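You operate a simulated robot arm through the tools that you are given. There is no shell and no other tool. Be economical: measure what you need, move in short steps, check, and stop when the job is done.

The job below is to be done with a simulated robot arm. You get a single attempt, and the scene is never put back.

## Task
Put things in order on the snack counter top. At the end: the cream spoon pot stands where the yellow peg stood; the white filter from the snack counter top is on the white saucer; the yellow peg stands where the white filter stood; the pink marshmallow is on the blue card box; whatever was shut is shut again. Leave all else as you found it, and nothing knocked over.

The check looks at the end state, three seconds after you hand in, the way a careful person would. Anything else that was tipped, shoved, dropped, spilled or broken makes it a failure.

## Robot
A 6-joint arm with a two-finger parallel gripper, fixed in place. Base frame: the origin is at the foot of the arm, x ahead of it, y to its left, z up; the work surface is at about z = 910. Readings come in mm, degrees, newtons and seconds.
With the tool pointing down near the work surface it reaches from about 360 to 760 mm from the base axis. Its first joint turns from -66.0 to 66.0 degrees. Payload 2.45 kg.
Tool frame: the origin (TCP) lies between the finger pads and is the grasp point; the fingertips stand 24 mm ahead of it; z points along the fingers, y is the line along which they close. Largest opening 68 mm; finger width 17, thickness 10; the body of the gripper, 40 by 70 mm, starts 41 mm behind the TCP.
Orientation is that of the tool frame in the base frame, as [roll, pitch, yaw] about the fixed x, y, z axes, in that order (R = Rz(yaw) Ry(pitch) Rx(roll)). With the fingers straight down and closing along the base's y, the tool's x points along the base's -x, its y along +y and its z along -z.

## Interface
- The arm moves only by the tool play_rows. Its argument "steps" is one flat list of numbers, 7 for each row, row after row: the shift along the tool's x, y, z in mm, then the turn, a rotation vector about the tool's x, y, z in degrees, then the opening, from 0 (shut) to 1 (fully open). In form: [dx, dy, dz, ax, ay, az, grip, dx, dy, dz, ax, ay, az, grip, ...]. A call has 1 to 8 rows; each row shifts and turns the commanded pose from where the row before left it, along the tool's axes as they then stand. A row lasts 0.2 s, in which the tool goes at most 50 mm and 8.6 degrees; a call with a longer step from one row to the next is refused whole, and so is a gripper value outside its range. Where a pose cannot be reached the arm comes as near as it can. A force on the tool above 40 N (or 10 N above the force at the start of the call, whichever is more), or a blocked arm, ends the call early, and 0.2 s more pass. The fingers move at their own pace (about 108 mm/s each) and stop on an object; they squeeze with about 31 N. The grip force told is the motor's: it shows also when the fingers shut on nothing. Time passes only in rows, and 0.2 s behind the last, so rows that do not move let the fingers close. It gives the time, the measured TCP pose, the force on the tool (base axes), the opening and the grip force at its end, in the units of the frame above (readings bear some noise).
- Cameras (640 x 400 px; columns grow to the right, rows downward): "scene" is fixed at [177, 444.7, 1443.3]; the picture's right is [-0.46, -0.89, 0.00], its down [-0.68, 0.35, -0.65] and it looks along [0.58, -0.30, -0.76] (base axes); focal length 245 px, centre (320, 200). "wrist" rides on the gripper at [84, 11, -75] in the tool frame; the picture's right is [-0.13, 0.99, 0.00], its down [-0.60, -0.08, -0.79] and it looks along [-0.79, -0.10, 0.61] (tool axes); focal length 251 px, centre (320, 200). There is no depth. A picture from a camera that has moved, and an enlarged one, comes with that camera's place and axes in the base frame and with its lens.
- get_image(camera): a new picture of that camera. No time passes.
- zoom(camera, box): a new picture of the part [left, top, right, bottom] of that camera's present view, enlarged. No time passes.
- close_job(): hands the job in; it is judged then, once.

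Work in short steps. Places have to be worked out from the pictures, the camera data and where the tool is seen: move nearer, look again, correct. Check each grasp and each placing, and mend what went wrong. You have 120 turns and 76 pictures in all, those below and enlarged ones among them. Open the gripper and draw the arm clear of the work before you hand the job in, unless the task says otherwise; then end with one line.

The tools are called after ">>>" as a command line: name --argument value ..., lists and objects as JSON in quotes. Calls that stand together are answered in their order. play_rows: Moves the arm, as the interface text tells. Its arguments: {"type":"object","properties":{"steps":{"type":"array","items":{"type":"number"}}},"required":["steps"]} The other tools are called the same way: get_image (camera) takes a picture; zoom (camera, box) takes an enlarged picture of a part of a camera's view; close_job () hands the job in.

At the start:

```text
clock: 0.0
position: [381.1, 210.1, 1229.1]
tcp_rot: [179.9, -0.1, 179.9]
contact_force: [-0.2, -0.5, -0.3]
grip_width: 68.3
grip_force: 0.1
```

scene: 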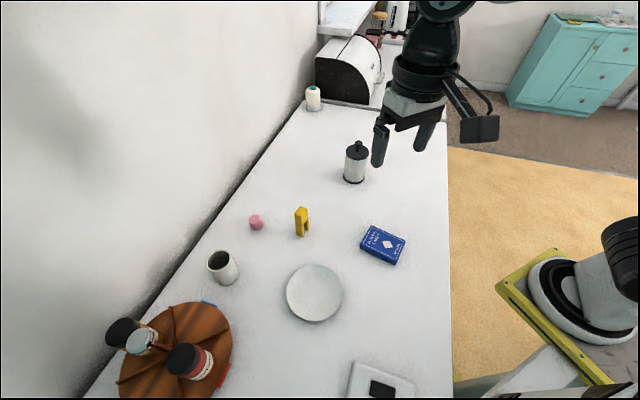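
wrist: 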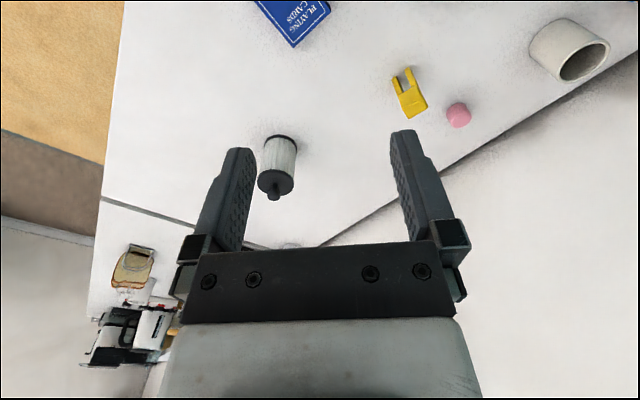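

I'll look closer at the scene to identify the objects.

>>> zoom --camera "scene" --box '[180, 60, 460, 235]'

>>> zoom --camera "scene" --box '[80, 200, 460, 400]'

>>> zoom --camera "scene" --box '[290, 0, 450, 110]'

```text
2.29 times, centred on (320, 148) of scene
camera zoom: at [177.0, 444.7, 1443.3], right [-0.46, -0.89, 0.0], down [-0.68, 0.35, -0.65], along [0.58, -0.3, -0.76], focal length 560 px, centre (320, 320)
```

zoom: 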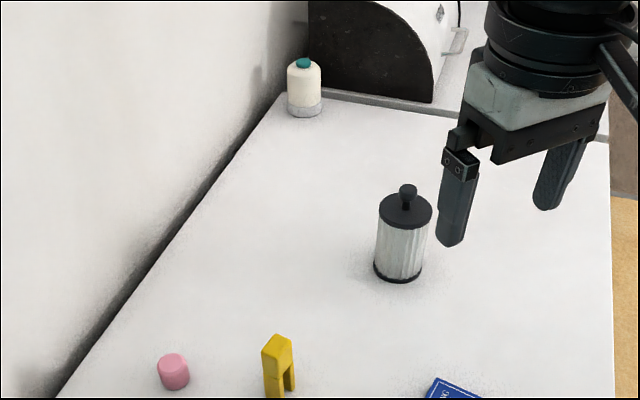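

```text
1.68 times, centred on (270, 300) of scene
camera zoom: at [177.0, 444.7, 1443.3], right [-0.46, -0.89, 0.0], down [-0.68, 0.35, -0.65], along [0.58, -0.3, -0.76], focal length 413 px, centre (404, 32)
```

zoom: 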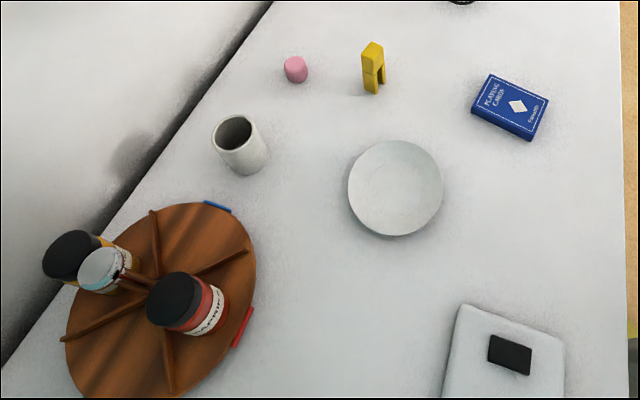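

```text
3.64 times, centred on (370, 55) of scene
camera zoom: at [177.0, 444.7, 1443.3], right [-0.46, -0.89, 0.0], down [-0.68, 0.35, -0.65], along [0.58, -0.3, -0.76], focal length 891 px, centre (138, 727)
```

zoom: 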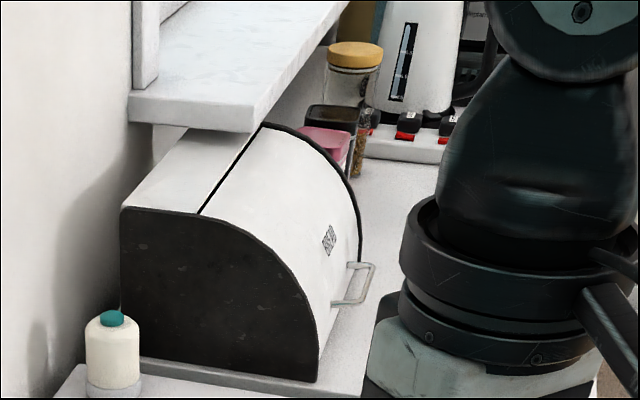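

The pleated black-capped cylinder is the filter, at about (605,109) with its knob top near z 1055. I'll move above it with the gripper open and look.

>>> play_rows --steps '[-28, -12.6, 13, 0, 0, 0, 1, -28, -12.6, 13, 0, 0, 0, 1, -28, -12.6, 13, 0, 0, 0, 1, -28, -12.6, 13, 0, 0, 0, 1, -28, -12.6, 13, 0, 0, 0, 1, -28, -12.6, 13, 0, 0, 0, 1, -28, -12.6, 13, 0, 0, 0, 1, -28, -12.6, 13, 0, 0, 0, 1]'

>>> get_image --camera "wrist"

>>> zoom --camera "scene" --box '[280, 60, 440, 220]'

```text
clock: 1.8
position: [604.9, 107.5, 1124.3]
tcp_rot: [179.9, -0.1, 179.9]
contact_force: [0.5, -0.6, 0.1]
grip_width: 67.9
grip_force: 0.1
```

```text
70 pictures are left
camera wrist: at [522.1, 120.2, 1200.2], right [0.13, 0.99, 0.0], down [0.61, -0.08, 0.79], along [0.79, -0.1, -0.61], focal length 251 px, centre (320, 200)
```

wrist: 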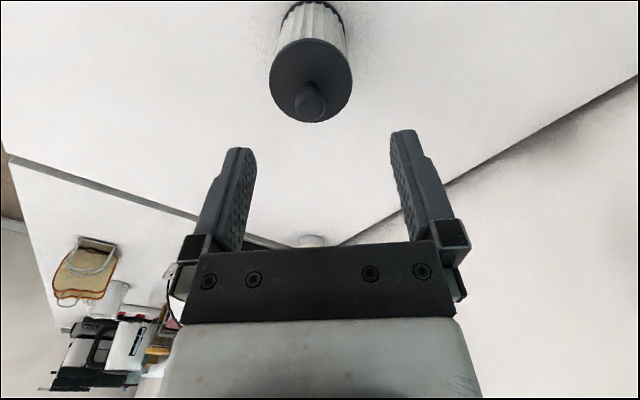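

```text
2.50 times, centred on (360, 140) of scene
camera zoom: at [177.0, 444.7, 1443.3], right [-0.46, -0.89, 0.0], down [-0.68, 0.35, -0.65], along [0.58, -0.3, -0.76], focal length 613 px, centre (220, 350)
```

zoom: 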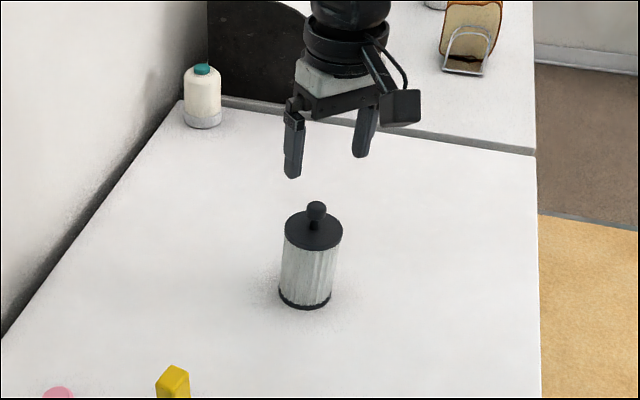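

Triangulated: knob at about (613,103), knob top z≈1045, cap z≈1017, cap diameter ≈60. I'll centre over it, go down to just above and look.

>>> play_rows --steps '[-8, -4.5, 10, 0, 0, 0, 1, 0, 0, 20, 0, 0, 0, 1, 0, 0, 22, 0, 0, 0, 1]'

>>> get_image --camera "wrist"

>>> zoom --camera "scene" --box '[300, 90, 420, 200]'

```text
clock: 2.6
position: [613.6, 105.0, 1072.7]
tcp_rot: [179.9, 0.0, 179.9]
contact_force: [0.5, 0.2, -0.5]
grip_width: 68.0
grip_force: 0.1
```

```text
68 pictures are left
camera wrist: at [530.0, 116.6, 1147.7], right [0.13, 0.99, 0.0], down [0.6, -0.08, 0.79], along [0.79, -0.1, -0.61], focal length 251 px, centre (320, 200)
```

wrist: 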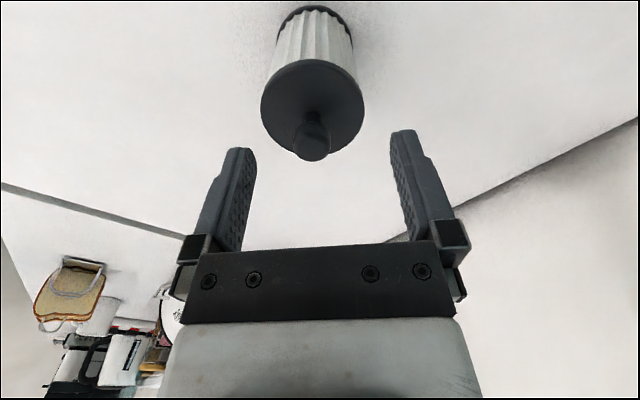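

```text
3.64 times, centred on (360, 145) of scene
camera zoom: at [177.0, 444.7, 1443.3], right [-0.46, -0.89, 0.0], down [-0.68, 0.35, -0.65], along [0.58, -0.3, -0.76], focal length 891 px, centre (174, 400)
```

zoom: 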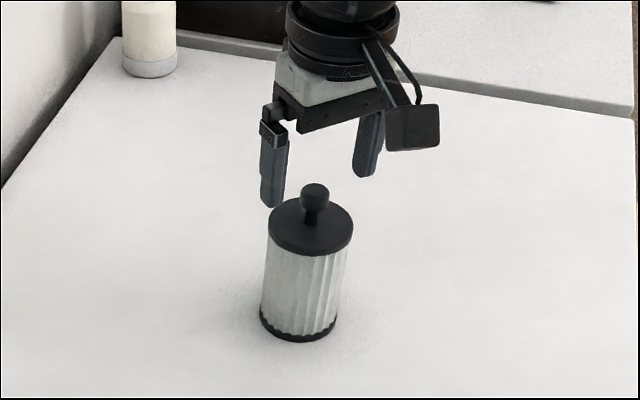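

The knob ball is about at (613,102,1038), so I shift 3 mm in y, descend to TCP z≈1048 and close.

>>> play_rows --steps '[0, -3, 10, 0, 0, 0, 1, 0, 0, 15, 0, 0, 0, 1, 0, 0, 0, 0, 0, 0, 0, 0, 0, 0, 0, 0, 0, 0, 0, 0, 0, 0, 0, 0, 0]'

>>> zoom --camera "scene" --box '[300, 90, 420, 200]'

```text
clock: 3.8
position: [612.5, 102.5, 1047.3]
tcp_rot: [179.9, -0.1, 179.9]
contact_force: [0.0, 0.6, -0.6]
grip_width: 20.3
grip_force: 31.2
```

```text
3.64 times, centred on (360, 145) of scene
camera zoom: at [177.0, 444.7, 1443.3], right [-0.46, -0.89, 0.0], down [-0.68, 0.35, -0.65], along [0.58, -0.3, -0.76], focal length 891 px, centre (174, 400)
```

zoom: 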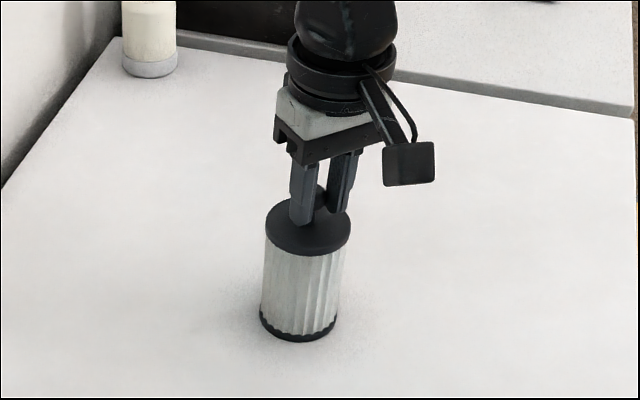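

The knob is held (20.3 mm) and the filter's spot is (612.5,102.5). Lifting slowly.

>>> play_rows --steps '[0, 0, -8, 0, 0, 0, 0, 0, 0, -12, 0, 0, 0, 0, 0, 0, -20, 0, 0, 0, 0, 0, 0, -20, 0, 0, 0, 0, 0, 0, -20, 0, 0, 0, 0]'

>>> get_image --camera "scene"

```text
clock: 5.0
position: [614.1, 101.8, 1128.0]
tcp_rot: [179.9, 0.0, 179.9]
contact_force: [0.6, 0.6, -0.5]
grip_width: 20.2
grip_force: 31.4
```

```text
65 pictures are left
```

scene: 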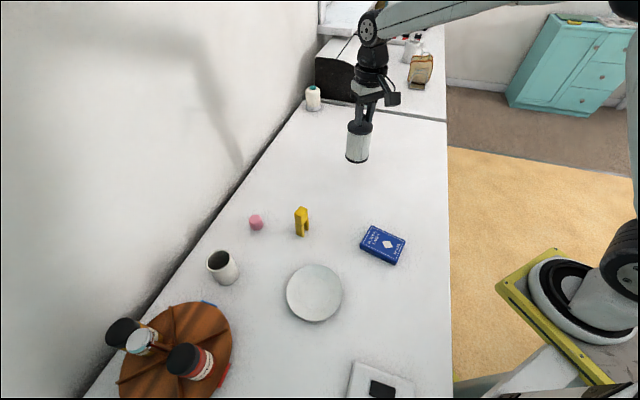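

Filter lifted cleanly. I carry it raised toward the saucer, staying short so the wrist camera can see the saucer.

>>> play_rows --steps '[10, 8, -20, 0, 0, 0, 0, 33, 27, -22, 0, 0, 0, 0, 33, 27, 0, 0, 0, 0, 0, 33, 27, 0, 0, 0, 0, 0, 33, 27, 0, 0, 0, 0, 0, 33, 27, 0, 0, 0, 0, 0, 33, 27, 0, 0, 0, 0, 0, 33, 27, 0, 0, 0, 0, 0]'

>>> play_rows --steps '[30, 24, 0, 0, 0, 0, 0, 30, 24, 0, 0, 0, 0, 0, 20, 23, 0, 0, 0, 0, 0, 0, 0, 0, 0, 0, 0, 0]'

>>> get_image --camera "wrist"

>>> get_image --camera "scene"

```text
clock: 6.8
position: [371.2, 299.7, 1169.6]
tcp_rot: [179.9, -0.1, 179.8]
contact_force: [0.0, 0.9, -0.8]
grip_width: 19.9
grip_force: 31.1
```

```text
clock: 7.8
position: [293.0, 370.0, 1170.1]
tcp_rot: [179.8, -0.2, 179.9]
contact_force: [-0.1, 0.1, -1.2]
grip_width: 19.9
grip_force: 30.5
```

```text
64 pictures are left
camera wrist: at [210.0, 382.6, 1245.7], right [0.13, 0.99, 0.0], down [0.61, -0.08, 0.79], along [0.78, -0.1, -0.61], focal length 251 px, centre (320, 200)
```

wrist: 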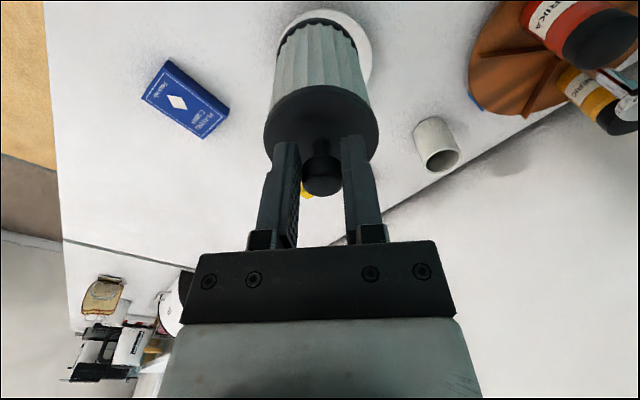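

```text
63 pictures are left
```

scene: 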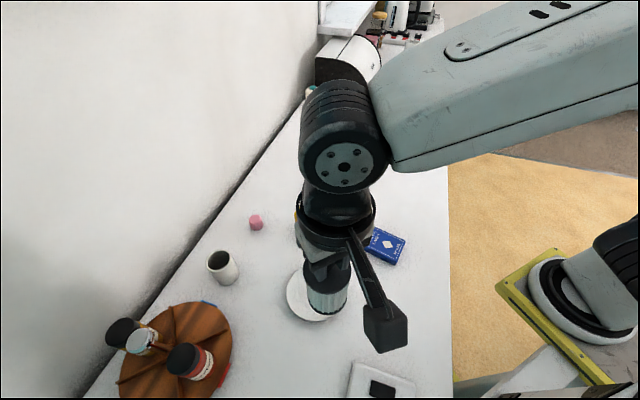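

Saucer estimated at about (349,369). I move over it and lower until the filter bottom is about 25 mm above the rim, then check.

>>> play_rows --steps '[-20, 0, 0, 0, 0, 0, 0, -20, 0, 0, 0, 0, 0, 0, -16, -1, 0, 0, 0, 0, 0, 0, 0, 25, 0, 0, 0, 0, 0, 0, 25, 0, 0, 0, 0, 0, 0, 25, 0, 0, 0, 0, 0, 0, 0, 0, 0, 0, 0]'

>>> get_image --camera "wrist"

>>> zoom --camera "scene" --box '[230, 220, 410, 340]'

```text
clock: 9.4
position: [349.2, 369.2, 1094.8]
tcp_rot: [179.7, -0.1, 179.9]
contact_force: [-0.1, 0.3, -2.3]
grip_width: 19.7
grip_force: 31.4
```

```text
62 pictures are left
camera wrist: at [265.9, 381.5, 1170.6], right [0.13, 0.99, 0.0], down [0.61, -0.08, 0.79], along [0.79, -0.1, -0.61], focal length 251 px, centre (320, 200)
```

wrist: 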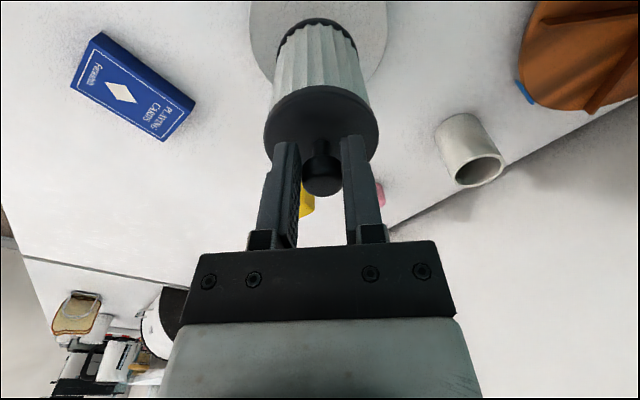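

```text
3.33 times, centred on (320, 280) of scene
camera zoom: at [177.0, 444.7, 1443.3], right [-0.46, -0.89, 0.0], down [-0.68, 0.35, -0.65], along [0.58, -0.3, -0.76], focal length 817 px, centre (320, -67)
```

zoom: 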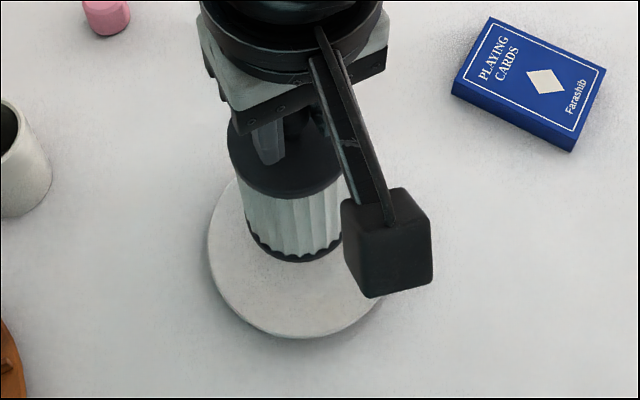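

The pictures suggest the saucer centre is about 5 mm nearer in x. I correct and lower most of the way.

>>> play_rows --steps '[5, 1, 10, 0, 0, 0, 0, 0, 0, 12, 0, 0, 0, 0, 0, 0, 8, 0, 0, 0, 0, 0, 0, 0, 0, 0, 0, 0]'

>>> zoom --camera "scene" --box '[230, 220, 410, 340]'

>>> get_image --camera "wrist"

```text
clock: 10.4
position: [343.3, 369.6, 1064.7]
tcp_rot: [180.0, -0.1, 179.9]
contact_force: [-0.4, 0.1, -1.9]
grip_width: 19.9
grip_force: 31.4
```

```text
3.33 times, centred on (320, 280) of scene
camera zoom: at [177.0, 444.7, 1443.3], right [-0.46, -0.89, 0.0], down [-0.68, 0.35, -0.65], along [0.58, -0.3, -0.76], focal length 817 px, centre (320, -67)
```

zoom: 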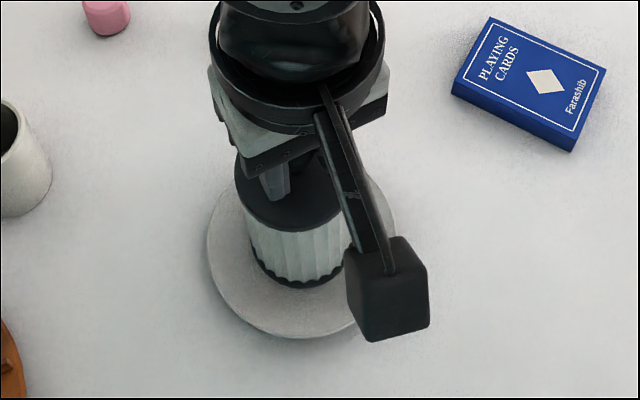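

```text
59 pictures are left
camera wrist: at [260.7, 382.3, 1140.4], right [0.13, 0.99, 0.0], down [0.61, -0.08, 0.79], along [0.79, -0.1, -0.61], focal length 251 px, centre (320, 200)
```

wrist: 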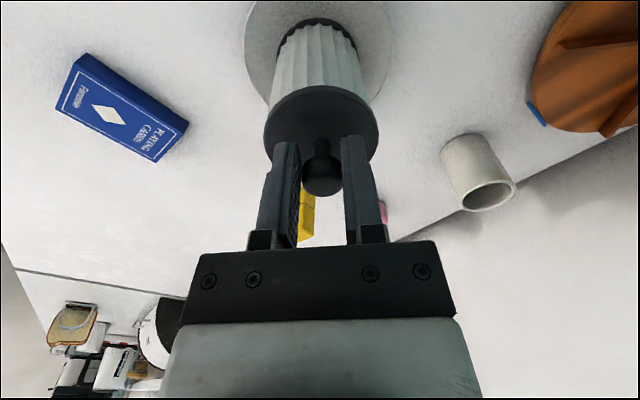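

Centred well. Lowering in small steps to contact.

>>> play_rows --steps '[0, 0, 4, 0, 0, 0, 0, 0, 0, 3, 0, 0, 0, 0, 0, 0, 2, 0, 0, 0, 0, 0, 0, 0, 0, 0, 0, 0]'

```text
clock: 11.4
position: [343.2, 371.0, 1055.5]
tcp_rot: [179.9, -0.1, 179.9]
contact_force: [-0.2, -0.4, -2.0]
grip_width: 19.7
grip_force: 30.6
```

No contact yet; continuing 1 mm at a time.

>>> play_rows --steps '[0, 0, 1, 0, 0, 0, 0, 0, 0, 1, 0, 0, 0, 0, 0, 0, 0, 0, 0, 0, 0]'

>>> play_rows --steps '[0, 0, 1, 0, 0, 0, 0, 0, 0, 0, 0, 0, 0, 0]'

>>> zoom --camera "scene" --box '[260, 240, 380, 330]'

```text
clock: 12.2
position: [343.6, 370.5, 1053.4]
tcp_rot: [179.9, 0.0, 179.9]
contact_force: [0.7, -0.6, -1.1]
grip_width: 19.5
grip_force: 30.9
```

```text
clock: 12.8
position: [342.8, 370.8, 1052.8]
tcp_rot: [179.9, -0.1, 179.9]
contact_force: [0.2, -0.2, -1.6]
grip_width: 19.6
grip_force: 31.4
```

```text
4.44 times, centred on (320, 285) of scene
camera zoom: at [177.0, 444.7, 1443.3], right [-0.46, -0.89, 0.0], down [-0.68, 0.35, -0.65], along [0.58, -0.3, -0.76], focal length 1089 px, centre (320, -178)
```

zoom: 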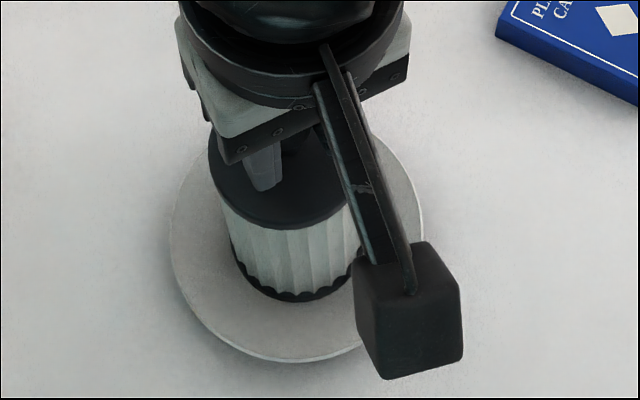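

Still no contact force rise; continuing down gently.

>>> play_rows --steps '[0, 0, 1.5, 0, 0, 0, 0, 0, 0, 0, 0, 0, 0, 0]'

>>> play_rows --steps '[0, 0, 1.5, 0, 0, 0, 0, 0, 0, 0, 0, 0, 0, 0]'

>>> play_rows --steps '[0, 0, 1, 0, 0, 0, 0, 0, 0, 0, 0, 0, 0, 0]'

```text
clock: 13.4
position: [344.3, 369.8, 1052.5]
tcp_rot: [179.9, -0.1, 179.9]
contact_force: [-2.2, -2.7, 7.0]
grip_width: 19.2
grip_force: 31.3
```

```text
clock: 14.0
position: [343.0, 370.5, 1049.8]
tcp_rot: [179.9, -0.1, 179.8]
contact_force: [0.0, 0.3, -1.5]
grip_width: 0.0
grip_force: 7.4
```

```text
clock: 14.6
position: [344.2, 368.7, 1048.4]
tcp_rot: [179.9, -0.2, 179.9]
contact_force: [0.0, -0.5, -0.4]
grip_width: 0.3
grip_force: 22.8
```

The knob slipped out of the fingers on contact. I look before moving.

>>> get_image --camera "wrist"

>>> zoom --camera "scene" --box '[230, 200, 410, 340]'

```text
57 pictures are left
camera wrist: at [260.7, 382.0, 1124.3], right [0.13, 0.99, 0.0], down [0.61, -0.08, 0.79], along [0.78, -0.1, -0.61], focal length 251 px, centre (320, 200)
```

wrist: 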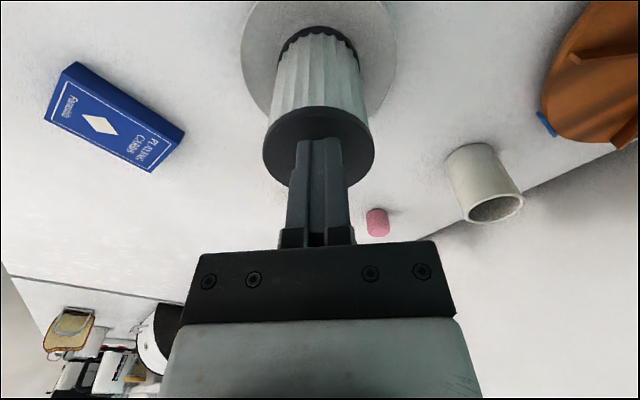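

```text
2.86 times, centred on (320, 270) of scene
camera zoom: at [177.0, 444.7, 1443.3], right [-0.46, -0.89, 0.0], down [-0.68, 0.35, -0.65], along [0.58, -0.3, -0.76], focal length 700 px, centre (320, 0)
```

zoom: 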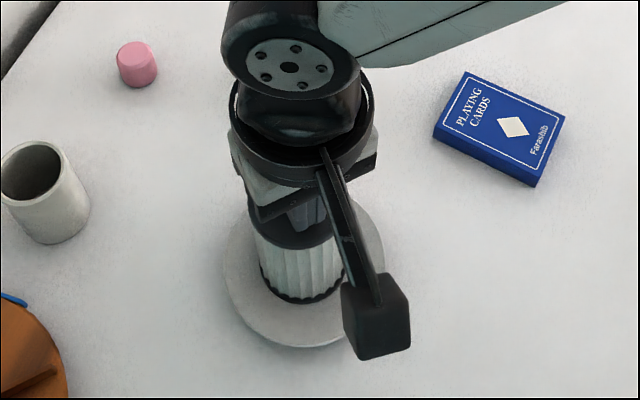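

The filter stands upright; fingers are shut beside or on the knob. Raising straight up slowly.

>>> play_rows --steps '[0, 0, -4, 0, 0, 0, 0, 0, 0, -8, 0, 0, 0, 0, 0, 0, -15, 0, 0, 0, 0, 0, 0, -25, 0, 0, 0, 0, 0, 0, -40, 0, 0, 0, 0]'

>>> get_image --camera "wrist"

>>> zoom --camera "scene" --box '[230, 200, 410, 340]'

```text
clock: 15.8
position: [344.6, 369.8, 1140.5]
tcp_rot: [179.9, -0.1, 179.9]
contact_force: [-0.7, -0.4, 1.0]
grip_width: 0.0
grip_force: 23.6
```

```text
55 pictures are left
camera wrist: at [260.8, 381.6, 1216.8], right [0.13, 0.99, 0.0], down [0.61, -0.08, 0.79], along [0.79, -0.1, -0.61], focal length 251 px, centre (320, 200)
```

wrist: 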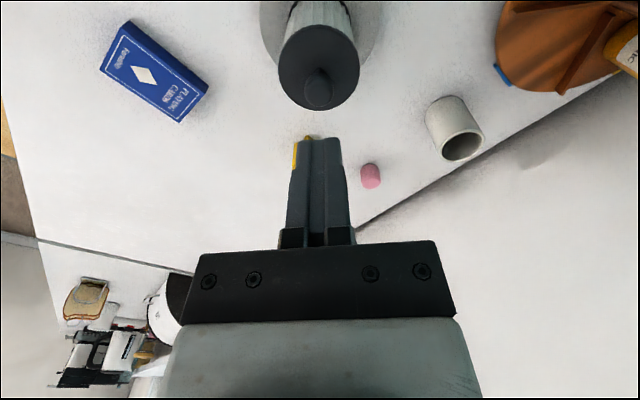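

```text
2.86 times, centred on (320, 270) of scene
camera zoom: at [177.0, 444.7, 1443.3], right [-0.46, -0.89, 0.0], down [-0.68, 0.35, -0.65], along [0.58, -0.3, -0.76], focal length 700 px, centre (320, 0)
```

zoom: 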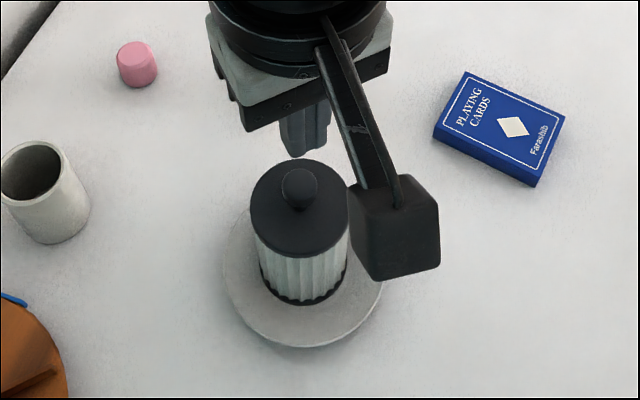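

The filter stands well on the saucer. Next the yellow peg: moving above its estimate (510,328) with the gripper open for a look.

>>> play_rows --steps '[-30, -8, 0, 0, 0, 0, 0, -35, -9, 0, 0, 0, 0, 0, -35, -9, 0, 0, 0, 0, 1, -35, -9, 0, 0, 0, 0, 1, -25, -7, 10, 0, 0, 0, 1, 0, 0, 15, 0, 0, 0, 1, 0, 0, 0, 0, 0, 0, 1]'

>>> get_image --camera "wrist"

>>> zoom --camera "scene" --box '[230, 150, 390, 270]'

```text
clock: 17.4
position: [504.6, 327.4, 1116.4]
tcp_rot: [179.8, -0.1, 179.9]
contact_force: [0.6, -0.3, -0.1]
grip_width: 67.9
grip_force: 0.0
```

```text
53 pictures are left
camera wrist: at [421.6, 339.9, 1191.2], right [0.13, 0.99, 0.0], down [0.61, -0.08, 0.79], along [0.79, -0.1, -0.61], focal length 251 px, centre (320, 200)
```

wrist: 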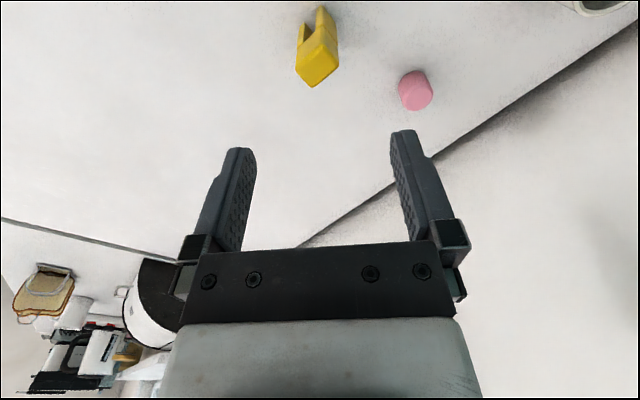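

```text
3.33 times, centred on (310, 210) of scene
camera zoom: at [177.0, 444.7, 1443.3], right [-0.46, -0.89, 0.0], down [-0.68, 0.35, -0.65], along [0.58, -0.3, -0.76], focal length 817 px, centre (353, 167)
```

zoom: 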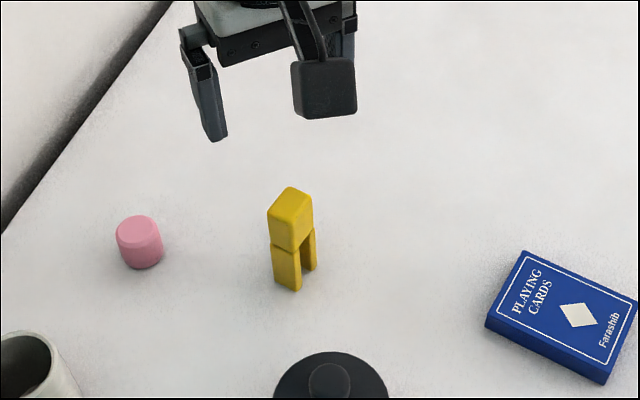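

Zooming on the peg in the wrist view for orientation.

>>> zoom --camera "wrist" --box '[270, 0, 370, 100]'

>>> zoom --camera "scene" --box '[280, 195, 330, 245]'

```text
4.00 times, centred on (320, 50) of wrist
camera zoom: at [421.6, 339.9, 1191.2], right [0.13, 0.99, 0.0], down [0.61, -0.08, 0.79], along [0.79, -0.1, -0.61], focal length 1006 px, centre (320, 800)
```

zoom: 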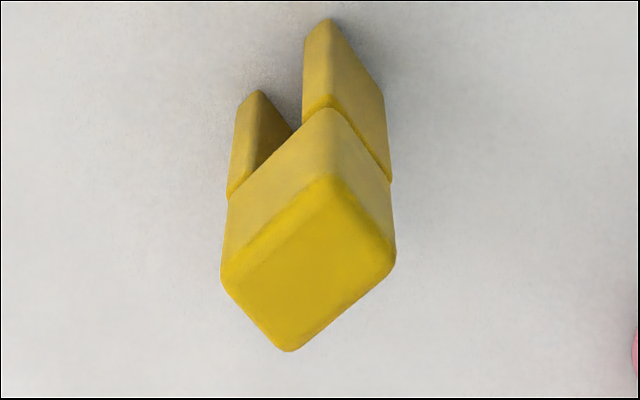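

```text
8.00 times, centred on (305, 220) of scene
camera zoom: at [177.0, 444.7, 1443.3], right [-0.46, -0.89, 0.0], down [-0.68, 0.35, -0.65], along [0.58, -0.3, -0.76], focal length 1961 px, centre (440, 40)
```

zoom: 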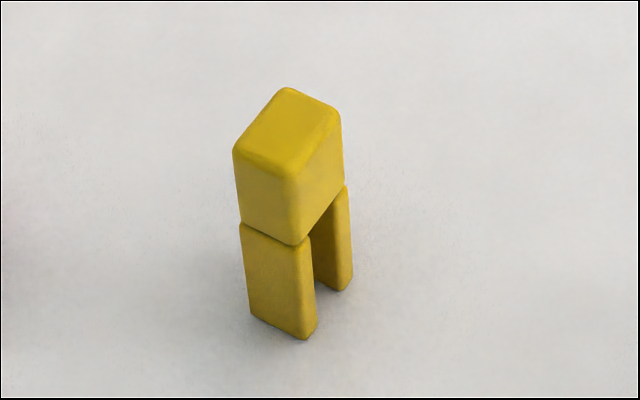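

Peg top centre ≈ (511,325.5,992), faces at 30°/121°. I turn the gripper 31° to close across the longer faces and go to just above.

>>> play_rows --steps '[-6.5, -2, 15, 0, 0, 0, 1, 0, 0, 18, 0, 0, -7.75, 1, 0, 0, 18, 0, 0, -7.75, 1, 0, 0, 18, 0, 0, -7.75, 1, 0, 0, 17, 0, 0, -7.75, 1, 0, 0, 0, 0, 0, 0, 1]'

>>> get_image --camera "wrist"

>>> zoom --camera "scene" --box '[260, 165, 350, 245]'

```text
clock: 18.8
position: [510.5, 325.9, 1030.3]
tcp_rot: [179.9, 0.0, -148.9]
contact_force: [-0.2, 0.7, -0.6]
grip_width: 68.0
grip_force: 0.1
```

```text
49 pictures are left
camera wrist: at [433.2, 292.9, 1105.5], right [-0.4, 0.92, 0.0], down [0.56, 0.24, 0.79], along [0.73, 0.32, -0.61], focal length 251 px, centre (320, 200)
```

wrist: 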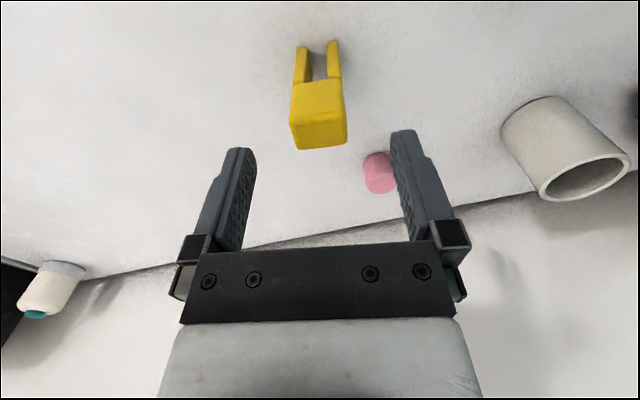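

```text
5.00 times, centred on (305, 205) of scene
camera zoom: at [177.0, 444.7, 1443.3], right [-0.46, -0.89, 0.0], down [-0.68, 0.35, -0.65], along [0.58, -0.3, -0.76], focal length 1226 px, centre (395, 175)
```

zoom: 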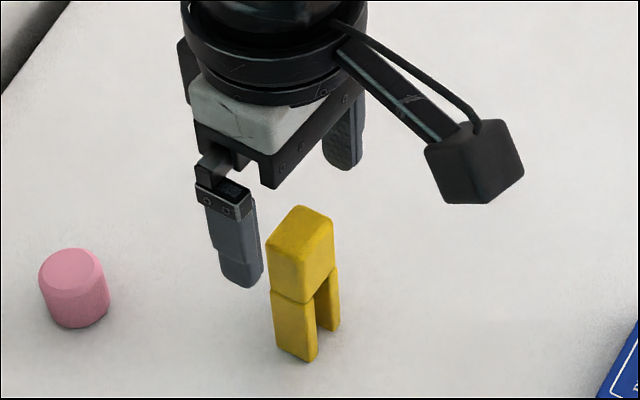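

Aligned and centred. Descending to TCP z≈981 and closing.

>>> play_rows --steps '[0, 0, 25, 0, 0, 0, 1, 0, 0, 24, 0, 0, 0, 1, 0, 0, 0, 0, 0, 0, 1, 0, 0, 0, 0, 0, 0, 0, 0, 0, 0, 0, 0, 0, 0, 0, 0, 0, 0, 0, 0, 0]'

>>> zoom --camera "scene" --box '[260, 165, 350, 245]'

```text
clock: 20.2
position: [510.2, 326.7, 981.5]
tcp_rot: [-180.0, -0.1, -149.1]
contact_force: [-0.7, 0.1, 0.1]
grip_width: 29.2
grip_force: 31.1
```

```text
5.00 times, centred on (305, 205) of scene
camera zoom: at [177.0, 444.7, 1443.3], right [-0.46, -0.89, 0.0], down [-0.68, 0.35, -0.65], along [0.58, -0.3, -0.76], focal length 1226 px, centre (395, 175)
```

zoom: 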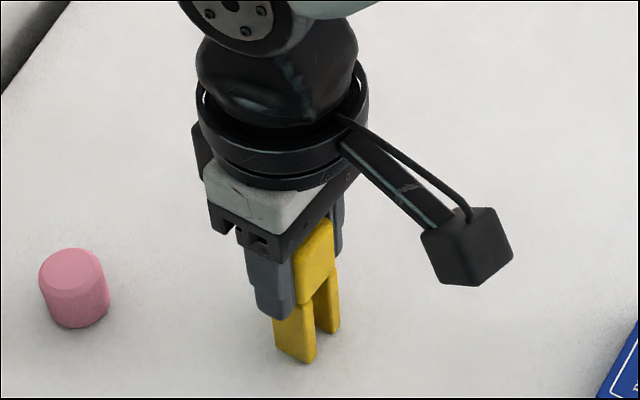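

Peg held at its head (29.2 mm); peg spot is (510.5,326). Lifting and carrying to the filter's former spot (612.5,102.5).

>>> play_rows --steps '[0, 0, -8, 0, 0, 0, 0, 0, 0, -20, 0, 0, 0, 0, 0, 0, -30, 0, 0, 0, 0, 0, 0, 0, 0, 0, 0, 0]'

>>> play_rows --steps '[3.5, -30.6, 0, 0, 0, 0, 0, 3.5, -30.6, 0, 0, 0, 0, 0, 3.5, -30.6, 0, 0, 0, 0, 0, 3.5, -30.6, 0, 0, 0, 0, 0, 3.5, -30.6, 0, 0, 0, 0, 0, 3.5, -30.6, 0, 0, 0, 0, 0, 3.5, -30.6, 0, 0, 0, 0, 0, 3.5, -30.6, 0, 0, 0, 0, 0]'

>>> get_image --camera "scene"

```text
clock: 21.2
position: [508.9, 326.0, 1039.7]
tcp_rot: [179.9, -0.1, -149.1]
contact_force: [-0.1, 0.1, 0.3]
grip_width: 29.1
grip_force: 31.6
```

```text
clock: 23.0
position: [612.1, 103.0, 1037.3]
tcp_rot: [179.8, -0.1, -149.0]
contact_force: [-0.3, -1.2, -1.7]
grip_width: 28.8
grip_force: 31.0
```

```text
46 pictures are left
```

scene: 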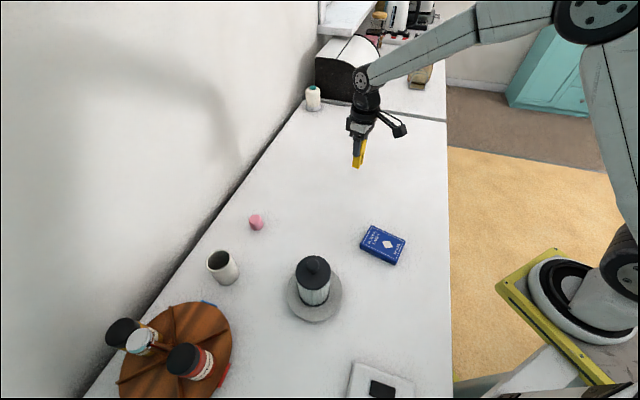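

At the filter's spot. Lowering to the original grasp height with small final steps.

>>> play_rows --steps '[0, 0, 20, 0, 0, 0, 0, 0, 0, 20, 0, 0, 0, 0, 0, 0, 9, 0, 0, 0, 0, 0, 0, 3, 0, 0, 0, 0, 0, 0, 2, 0, 0, 0, 0, 0, 0, 0, 0, 0, 0, 0]'

>>> zoom --camera "scene" --box '[310, 110, 410, 200]'

```text
clock: 24.4
position: [611.7, 101.1, 983.8]
tcp_rot: [179.9, -0.1, -149.1]
contact_force: [0.5, -1.1, 0.9]
grip_width: 28.9
grip_force: 31.6
```

```text
4.44 times, centred on (360, 155) of scene
camera zoom: at [177.0, 444.7, 1443.3], right [-0.46, -0.89, 0.0], down [-0.68, 0.35, -0.65], along [0.58, -0.3, -0.76], focal length 1089 px, centre (142, 400)
```

zoom: 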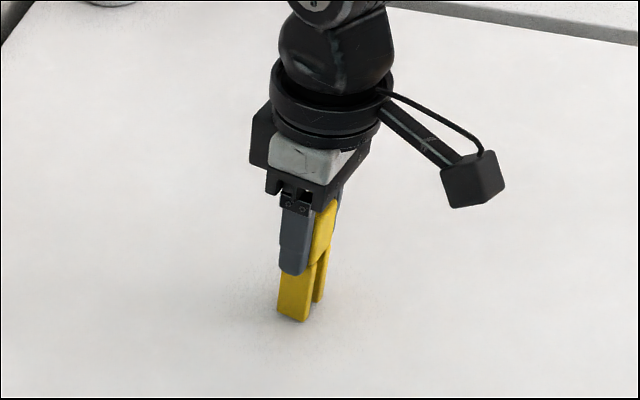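

Almost down; 1 mm steps till contact.

>>> play_rows --steps '[0, 0, 1, 0, 0, 0, 0, 0, 0, 0, 0, 0, 0, 0]'

>>> play_rows --steps '[0, 0, 1, 0, 0, 0, 0, 0, 0, 0, 0, 0, 0, 0]'

```text
clock: 25.0
position: [610.8, 100.5, 983.8]
tcp_rot: [179.8, -0.1, -148.9]
contact_force: [0.3, 0.6, -0.3]
grip_width: 29.0
grip_force: 31.6
```

```text
clock: 25.6
position: [611.7, 102.4, 982.4]
tcp_rot: [180.0, -0.1, -149.1]
contact_force: [0.0, -1.1, -1.2]
grip_width: 29.2
grip_force: 30.9
```

One more millimetre to touch.

>>> play_rows --steps '[0, 0, 1, 0, 0, 0, 0, 0, 0, 0, 0, 0, 0, 0]'

>>> play_rows --steps '[0, 0, 0.7, 0, 0, 0, 0, 0, 0, 0, 0, 0, 0, 0]'

```text
clock: 26.2
position: [612.1, 103.2, 981.5]
tcp_rot: [179.9, 0.0, -149.1]
contact_force: [-0.7, 0.2, -0.3]
grip_width: 29.1
grip_force: 30.6
```

```text
clock: 26.8
position: [610.8, 101.4, 981.2]
tcp_rot: [180.0, 0.1, -149.1]
contact_force: [-1.7, -1.0, 3.7]
grip_width: 29.0
grip_force: 30.7
```

Contact (3.7 N). Opening the fingers and rising straight up.

>>> play_rows --steps '[0, 0, 0, 0, 0, 0, 0.6, 0, 0, 0, 0, 0, 0, 1, 0, 0, 0, 0, 0, 0, 1, 0, 0, -15, 0, 0, 0, 1, 0, 0, -35, 0, 0, 0, 1, 0, 0, -40, 0, 0, 0, 1, 0, 0, -40, 0, 0, 0, 1]'

>>> get_image --camera "scene"

```text
clock: 28.4
position: [612.4, 101.3, 1111.0]
tcp_rot: [179.8, -0.1, -149.1]
contact_force: [-1.1, 0.7, -0.4]
grip_width: 68.1
grip_force: 0.1
```

```text
44 pictures are left
```

scene: 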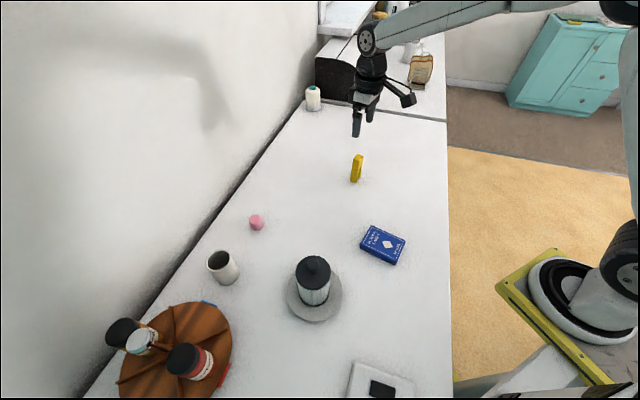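

Peg stands at the filter's spot. Now the pot: moving toward (466,508) at height, turning the tool radially.

>>> play_rows --steps '[-8.45, 42.4, 0, 0, 0, 0, 1, -8.45, 42.4, 0, 0, 0, 0, 1, -8.45, 42.4, 0, 0, 0, 0, 1, -8.45, 42.4, 0, 0, 0, 0, 1, -8.45, 42.4, 0, 0, 0, 0, 1, -8.45, 42.4, 0, 0, 0, 0, 1, -8.45, 42.4, 0, 0, 0, 0, 1]'

>>> play_rows --steps '[-8.45, 42.4, 0, 0, 0, 0, 1, -8.45, 42.4, 0, 0, 0, 0, 1, -8.45, 42.4, 0, 0, 0, 0, 1, 0, 0, 0, 0, 0, -8, 1, 0, 0, 0, 0, 0, -8, 1, 0, 0, 0, 0, 0, 0, 1]'

>>> get_image --camera "wrist"

>>> zoom --camera "scene" --box '[170, 200, 290, 310]'

```text
clock: 30.0
position: [510.5, 385.6, 1110.5]
tcp_rot: [179.9, -0.2, -149.1]
contact_force: [-0.2, 0.0, 0.1]
grip_width: 67.7
grip_force: 0.0
```

```text
clock: 31.4
position: [466.6, 508.2, 1112.1]
tcp_rot: [179.8, 0.0, -133.1]
contact_force: [0.0, -1.4, 0.6]
grip_width: 68.2
grip_force: 0.0
```

```text
43 pictures are left
camera wrist: at [401.6, 455.1, 1186.7], right [-0.64, 0.77, 0.0], down [0.47, 0.39, 0.79], along [0.61, 0.51, -0.61], focal length 251 px, centre (320, 200)
```

wrist: 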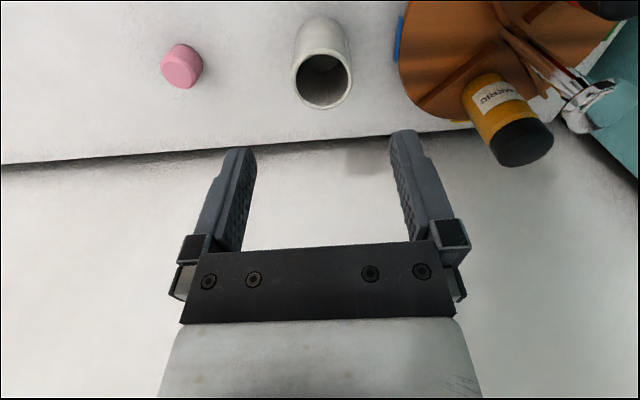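

```text
3.64 times, centred on (230, 255) of scene
camera zoom: at [177.0, 444.7, 1443.3], right [-0.46, -0.89, 0.0], down [-0.68, 0.35, -0.65], along [0.58, -0.3, -0.76], focal length 891 px, centre (647, 0)
```

zoom: 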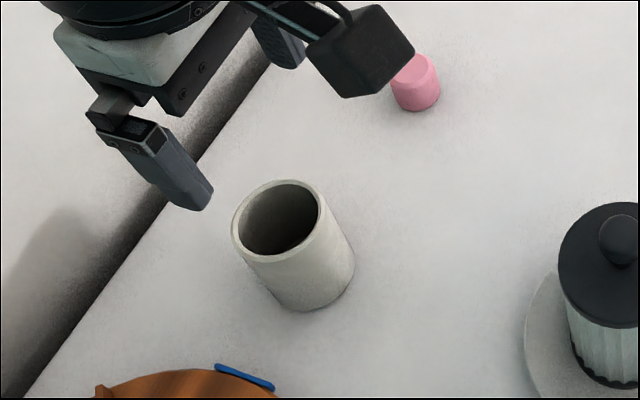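

Pot: rim centre ≈ (484,525), rim z≈972, outer Ø ≈53. I'll turn the fingers to close along base x, away from the turntable, and hover just above.

>>> play_rows --steps '[-12, 0, 0, 0, 0, -8.5, 1, -10, 0, 0, 0, 0, -8.5, 1, 0, 0, 20, 0, 0, -8.5, 1, 0, 0, 25, 0, 0, -8.5, 1, 0, 0, 25, 0, 0, -8.5, 1, 0, 0, 20, 0, 0, 0, 1, 0, 0, 0, 0, 0, 0, 1]'

>>> get_image --camera "wrist"

>>> zoom --camera "scene" --box '[170, 200, 290, 310]'

```text
clock: 33.0
position: [480.4, 526.0, 1019.9]
tcp_rot: [179.8, 0.2, -90.5]
contact_force: [0.0, -0.1, 0.1]
grip_width: 67.8
grip_force: 0.0
```

```text
41 pictures are left
camera wrist: at [469.6, 442.1, 1095.4], right [-0.99, 0.14, 0.0], down [0.09, 0.6, 0.79], along [0.11, 0.79, -0.61], focal length 251 px, centre (320, 200)
```

wrist: 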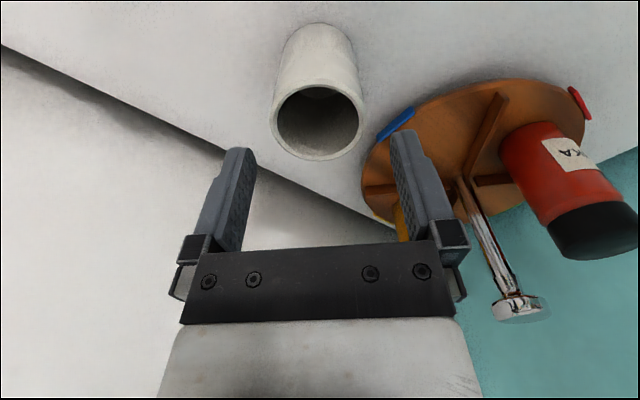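

```text
3.64 times, centred on (230, 255) of scene
camera zoom: at [177.0, 444.7, 1443.3], right [-0.46, -0.89, 0.0], down [-0.68, 0.35, -0.65], along [0.58, -0.3, -0.76], focal length 891 px, centre (647, 0)
```

zoom: 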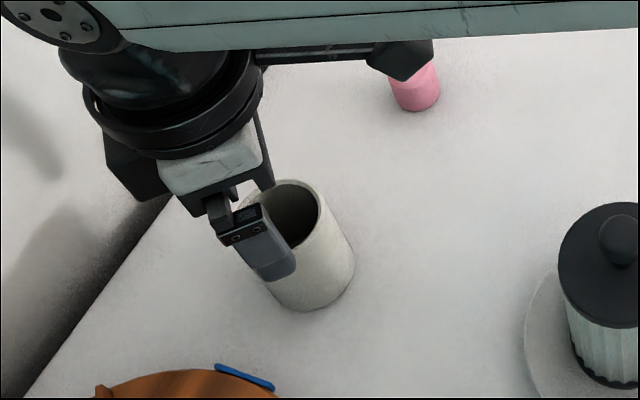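

Aligned within 1–2 mm. Descending around the pot and closing gently.

>>> play_rows --steps '[0, -1.5, 15, 0, 0, 0, 1, 0, 0, 20, 0, 0, 0, 1, 0, 0, 20, 0, 0, 0, 1, 0, 0, 13, 0, 0, 0, 1, 0, 0, 0, 0, 0, 0, 1, 0, 0, 0, 0, 0, 0, 0.7, 0, 0, 0, 0, 0, 0, 0, 0, 0, 0, 0, 0, 0, 0]'

>>> get_image --camera "wrist"

```text
clock: 34.8
position: [480.5, 524.2, 954.1]
tcp_rot: [179.9, 0.2, -90.6]
contact_force: [-0.6, 0.0, -0.9]
grip_width: 51.3
grip_force: 30.6
```

```text
39 pictures are left
camera wrist: at [470.2, 442.2, 1028.5], right [-0.99, 0.14, 0.0], down [0.09, 0.6, 0.79], along [0.11, 0.79, -0.61], focal length 251 px, centre (320, 200)
```

wrist: 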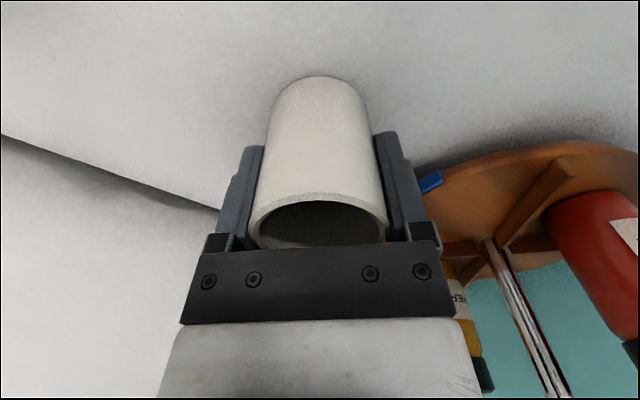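

Pot held (51.3 mm). Lifting straight up, then carrying to the peg's former spot (510.5,326).

>>> play_rows --steps '[0, 0, -6, 0, 0, 0, 0, 0, 0, -20, 0, 0, 0, 0, 0, 0, -24, 0, 0, 0, 0, 0, 0, -20, 0, 0, 0, 0, 0, 0, 0, 0, 0, 0, 0]'

>>> play_rows --steps '[28, -4.4, 0, 0, 0, 0, 0, 28, -4.4, 0, 0, 0, 0, 0, 28, -4.4, 0, 0, 0, 0, 0, 28, -4.4, 0, 0, 0, 0, 0, 28, -4.4, 0, 0, 0, 0, 0, 28, -4.4, 0, 0, 0, 0, 0, 28, -3.4, 0, 0, 0, 0, 0, 0, 0, 0, 0, 0, 0, 0]'

>>> get_image --camera "scene"

>>> get_image --camera "wrist"

```text
clock: 36.0
position: [480.6, 526.2, 1024.1]
tcp_rot: [180.0, 0.1, -90.6]
contact_force: [0.9, 0.1, -0.8]
grip_width: 51.4
grip_force: 31.4
```

```text
clock: 37.8
position: [508.6, 329.9, 1022.2]
tcp_rot: [179.9, 0.1, -90.6]
contact_force: [-0.7, 0.1, -2.7]
grip_width: 50.9
grip_force: 31.2
```

```text
38 pictures are left
```

scene: 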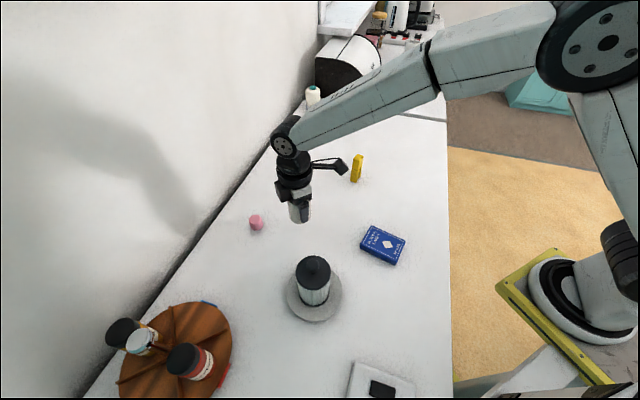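

```text
37 pictures are left
camera wrist: at [499.0, 246.0, 1097.5], right [-0.99, 0.14, 0.0], down [0.09, 0.6, 0.79], along [0.11, 0.79, -0.61], focal length 251 px, centre (320, 200)
```

wrist: 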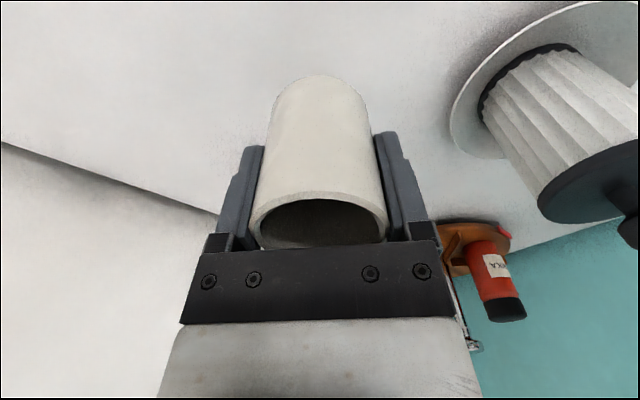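

Correcting by a few mm and lowering to just above the counter.

>>> play_rows --steps '[3, -1.5, 10, 0, 0, 0, 0, 0, 0, 20, 0, 0, 0, 0, 0, 0, 20, 0, 0, 0, 0, 0, 0, 12, 0, 0, 0, 0, 0, 0, 4, 0, 0, 0, 0, 0, 0, 0, 0, 0, 0, 0]'

```text
clock: 39.2
position: [510.4, 326.1, 956.1]
tcp_rot: [179.9, 0.1, -90.6]
contact_force: [0.8, 0.7, -2.3]
grip_width: 51.0
grip_force: 31.1
```

Position is (510.4,326.1), as wanted. Final small steps to contact.

>>> play_rows --steps '[0, 0, 1.5, 0, 0, 0, 0, 0, 0, 0, 0, 0, 0, 0]'

>>> play_rows --steps '[0, 0, 1, 0, 0, 0, 0, 0, 0, 0, 0, 0, 0, 0]'

```text
clock: 39.8
position: [511.5, 326.6, 955.5]
tcp_rot: [179.9, 0.0, -90.6]
contact_force: [-1.1, 0.2, -2.3]
grip_width: 50.8
grip_force: 31.1
```

```text
clock: 40.4
position: [510.4, 326.5, 954.2]
tcp_rot: [179.9, 0.1, -90.6]
contact_force: [-1.4, -0.8, 2.2]
grip_width: 50.9
grip_force: 30.7
```

Touching (force swung +4.5 N). Half a millimetre more, then release and rise.

>>> play_rows --steps '[0, 0, 0.4, 0, 0, 0, 0, 0, 0, 0, 0, 0, 0, 0.8, 0, 0, 0, 0, 0, 0, 1, 0, 0, 0, 0, 0, 0, 1, 0, 0, -15, 0, 0, 0, 1, 0, 0, -30, 0, 0, 0, 1, 0, 0, -40, 0, 0, 0, 1, 0, 0, -30, 0, 0, 0, 1]'

>>> get_image --camera "scene"

>>> get_image --camera "wrist"

```text
clock: 42.2
position: [511.3, 324.7, 1070.3]
tcp_rot: [179.8, 0.1, -90.6]
contact_force: [1.0, -0.5, 0.0]
grip_width: 68.0
grip_force: 0.0
```

```text
36 pictures are left
```

scene: 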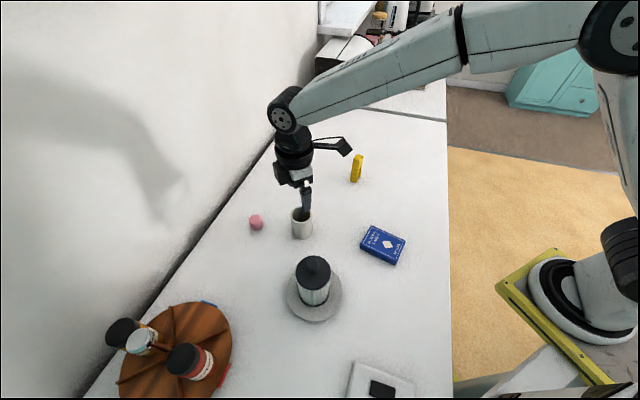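

```text
35 pictures are left
camera wrist: at [499.9, 242.3, 1144.7], right [-0.99, 0.14, 0.0], down [0.09, 0.6, 0.79], along [0.11, 0.79, -0.61], focal length 251 px, centre (320, 200)
```

wrist: 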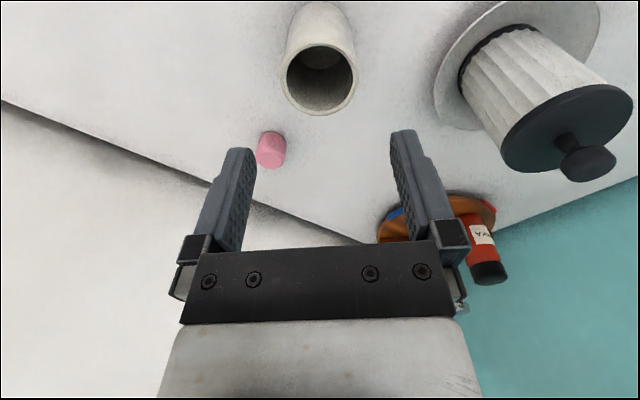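

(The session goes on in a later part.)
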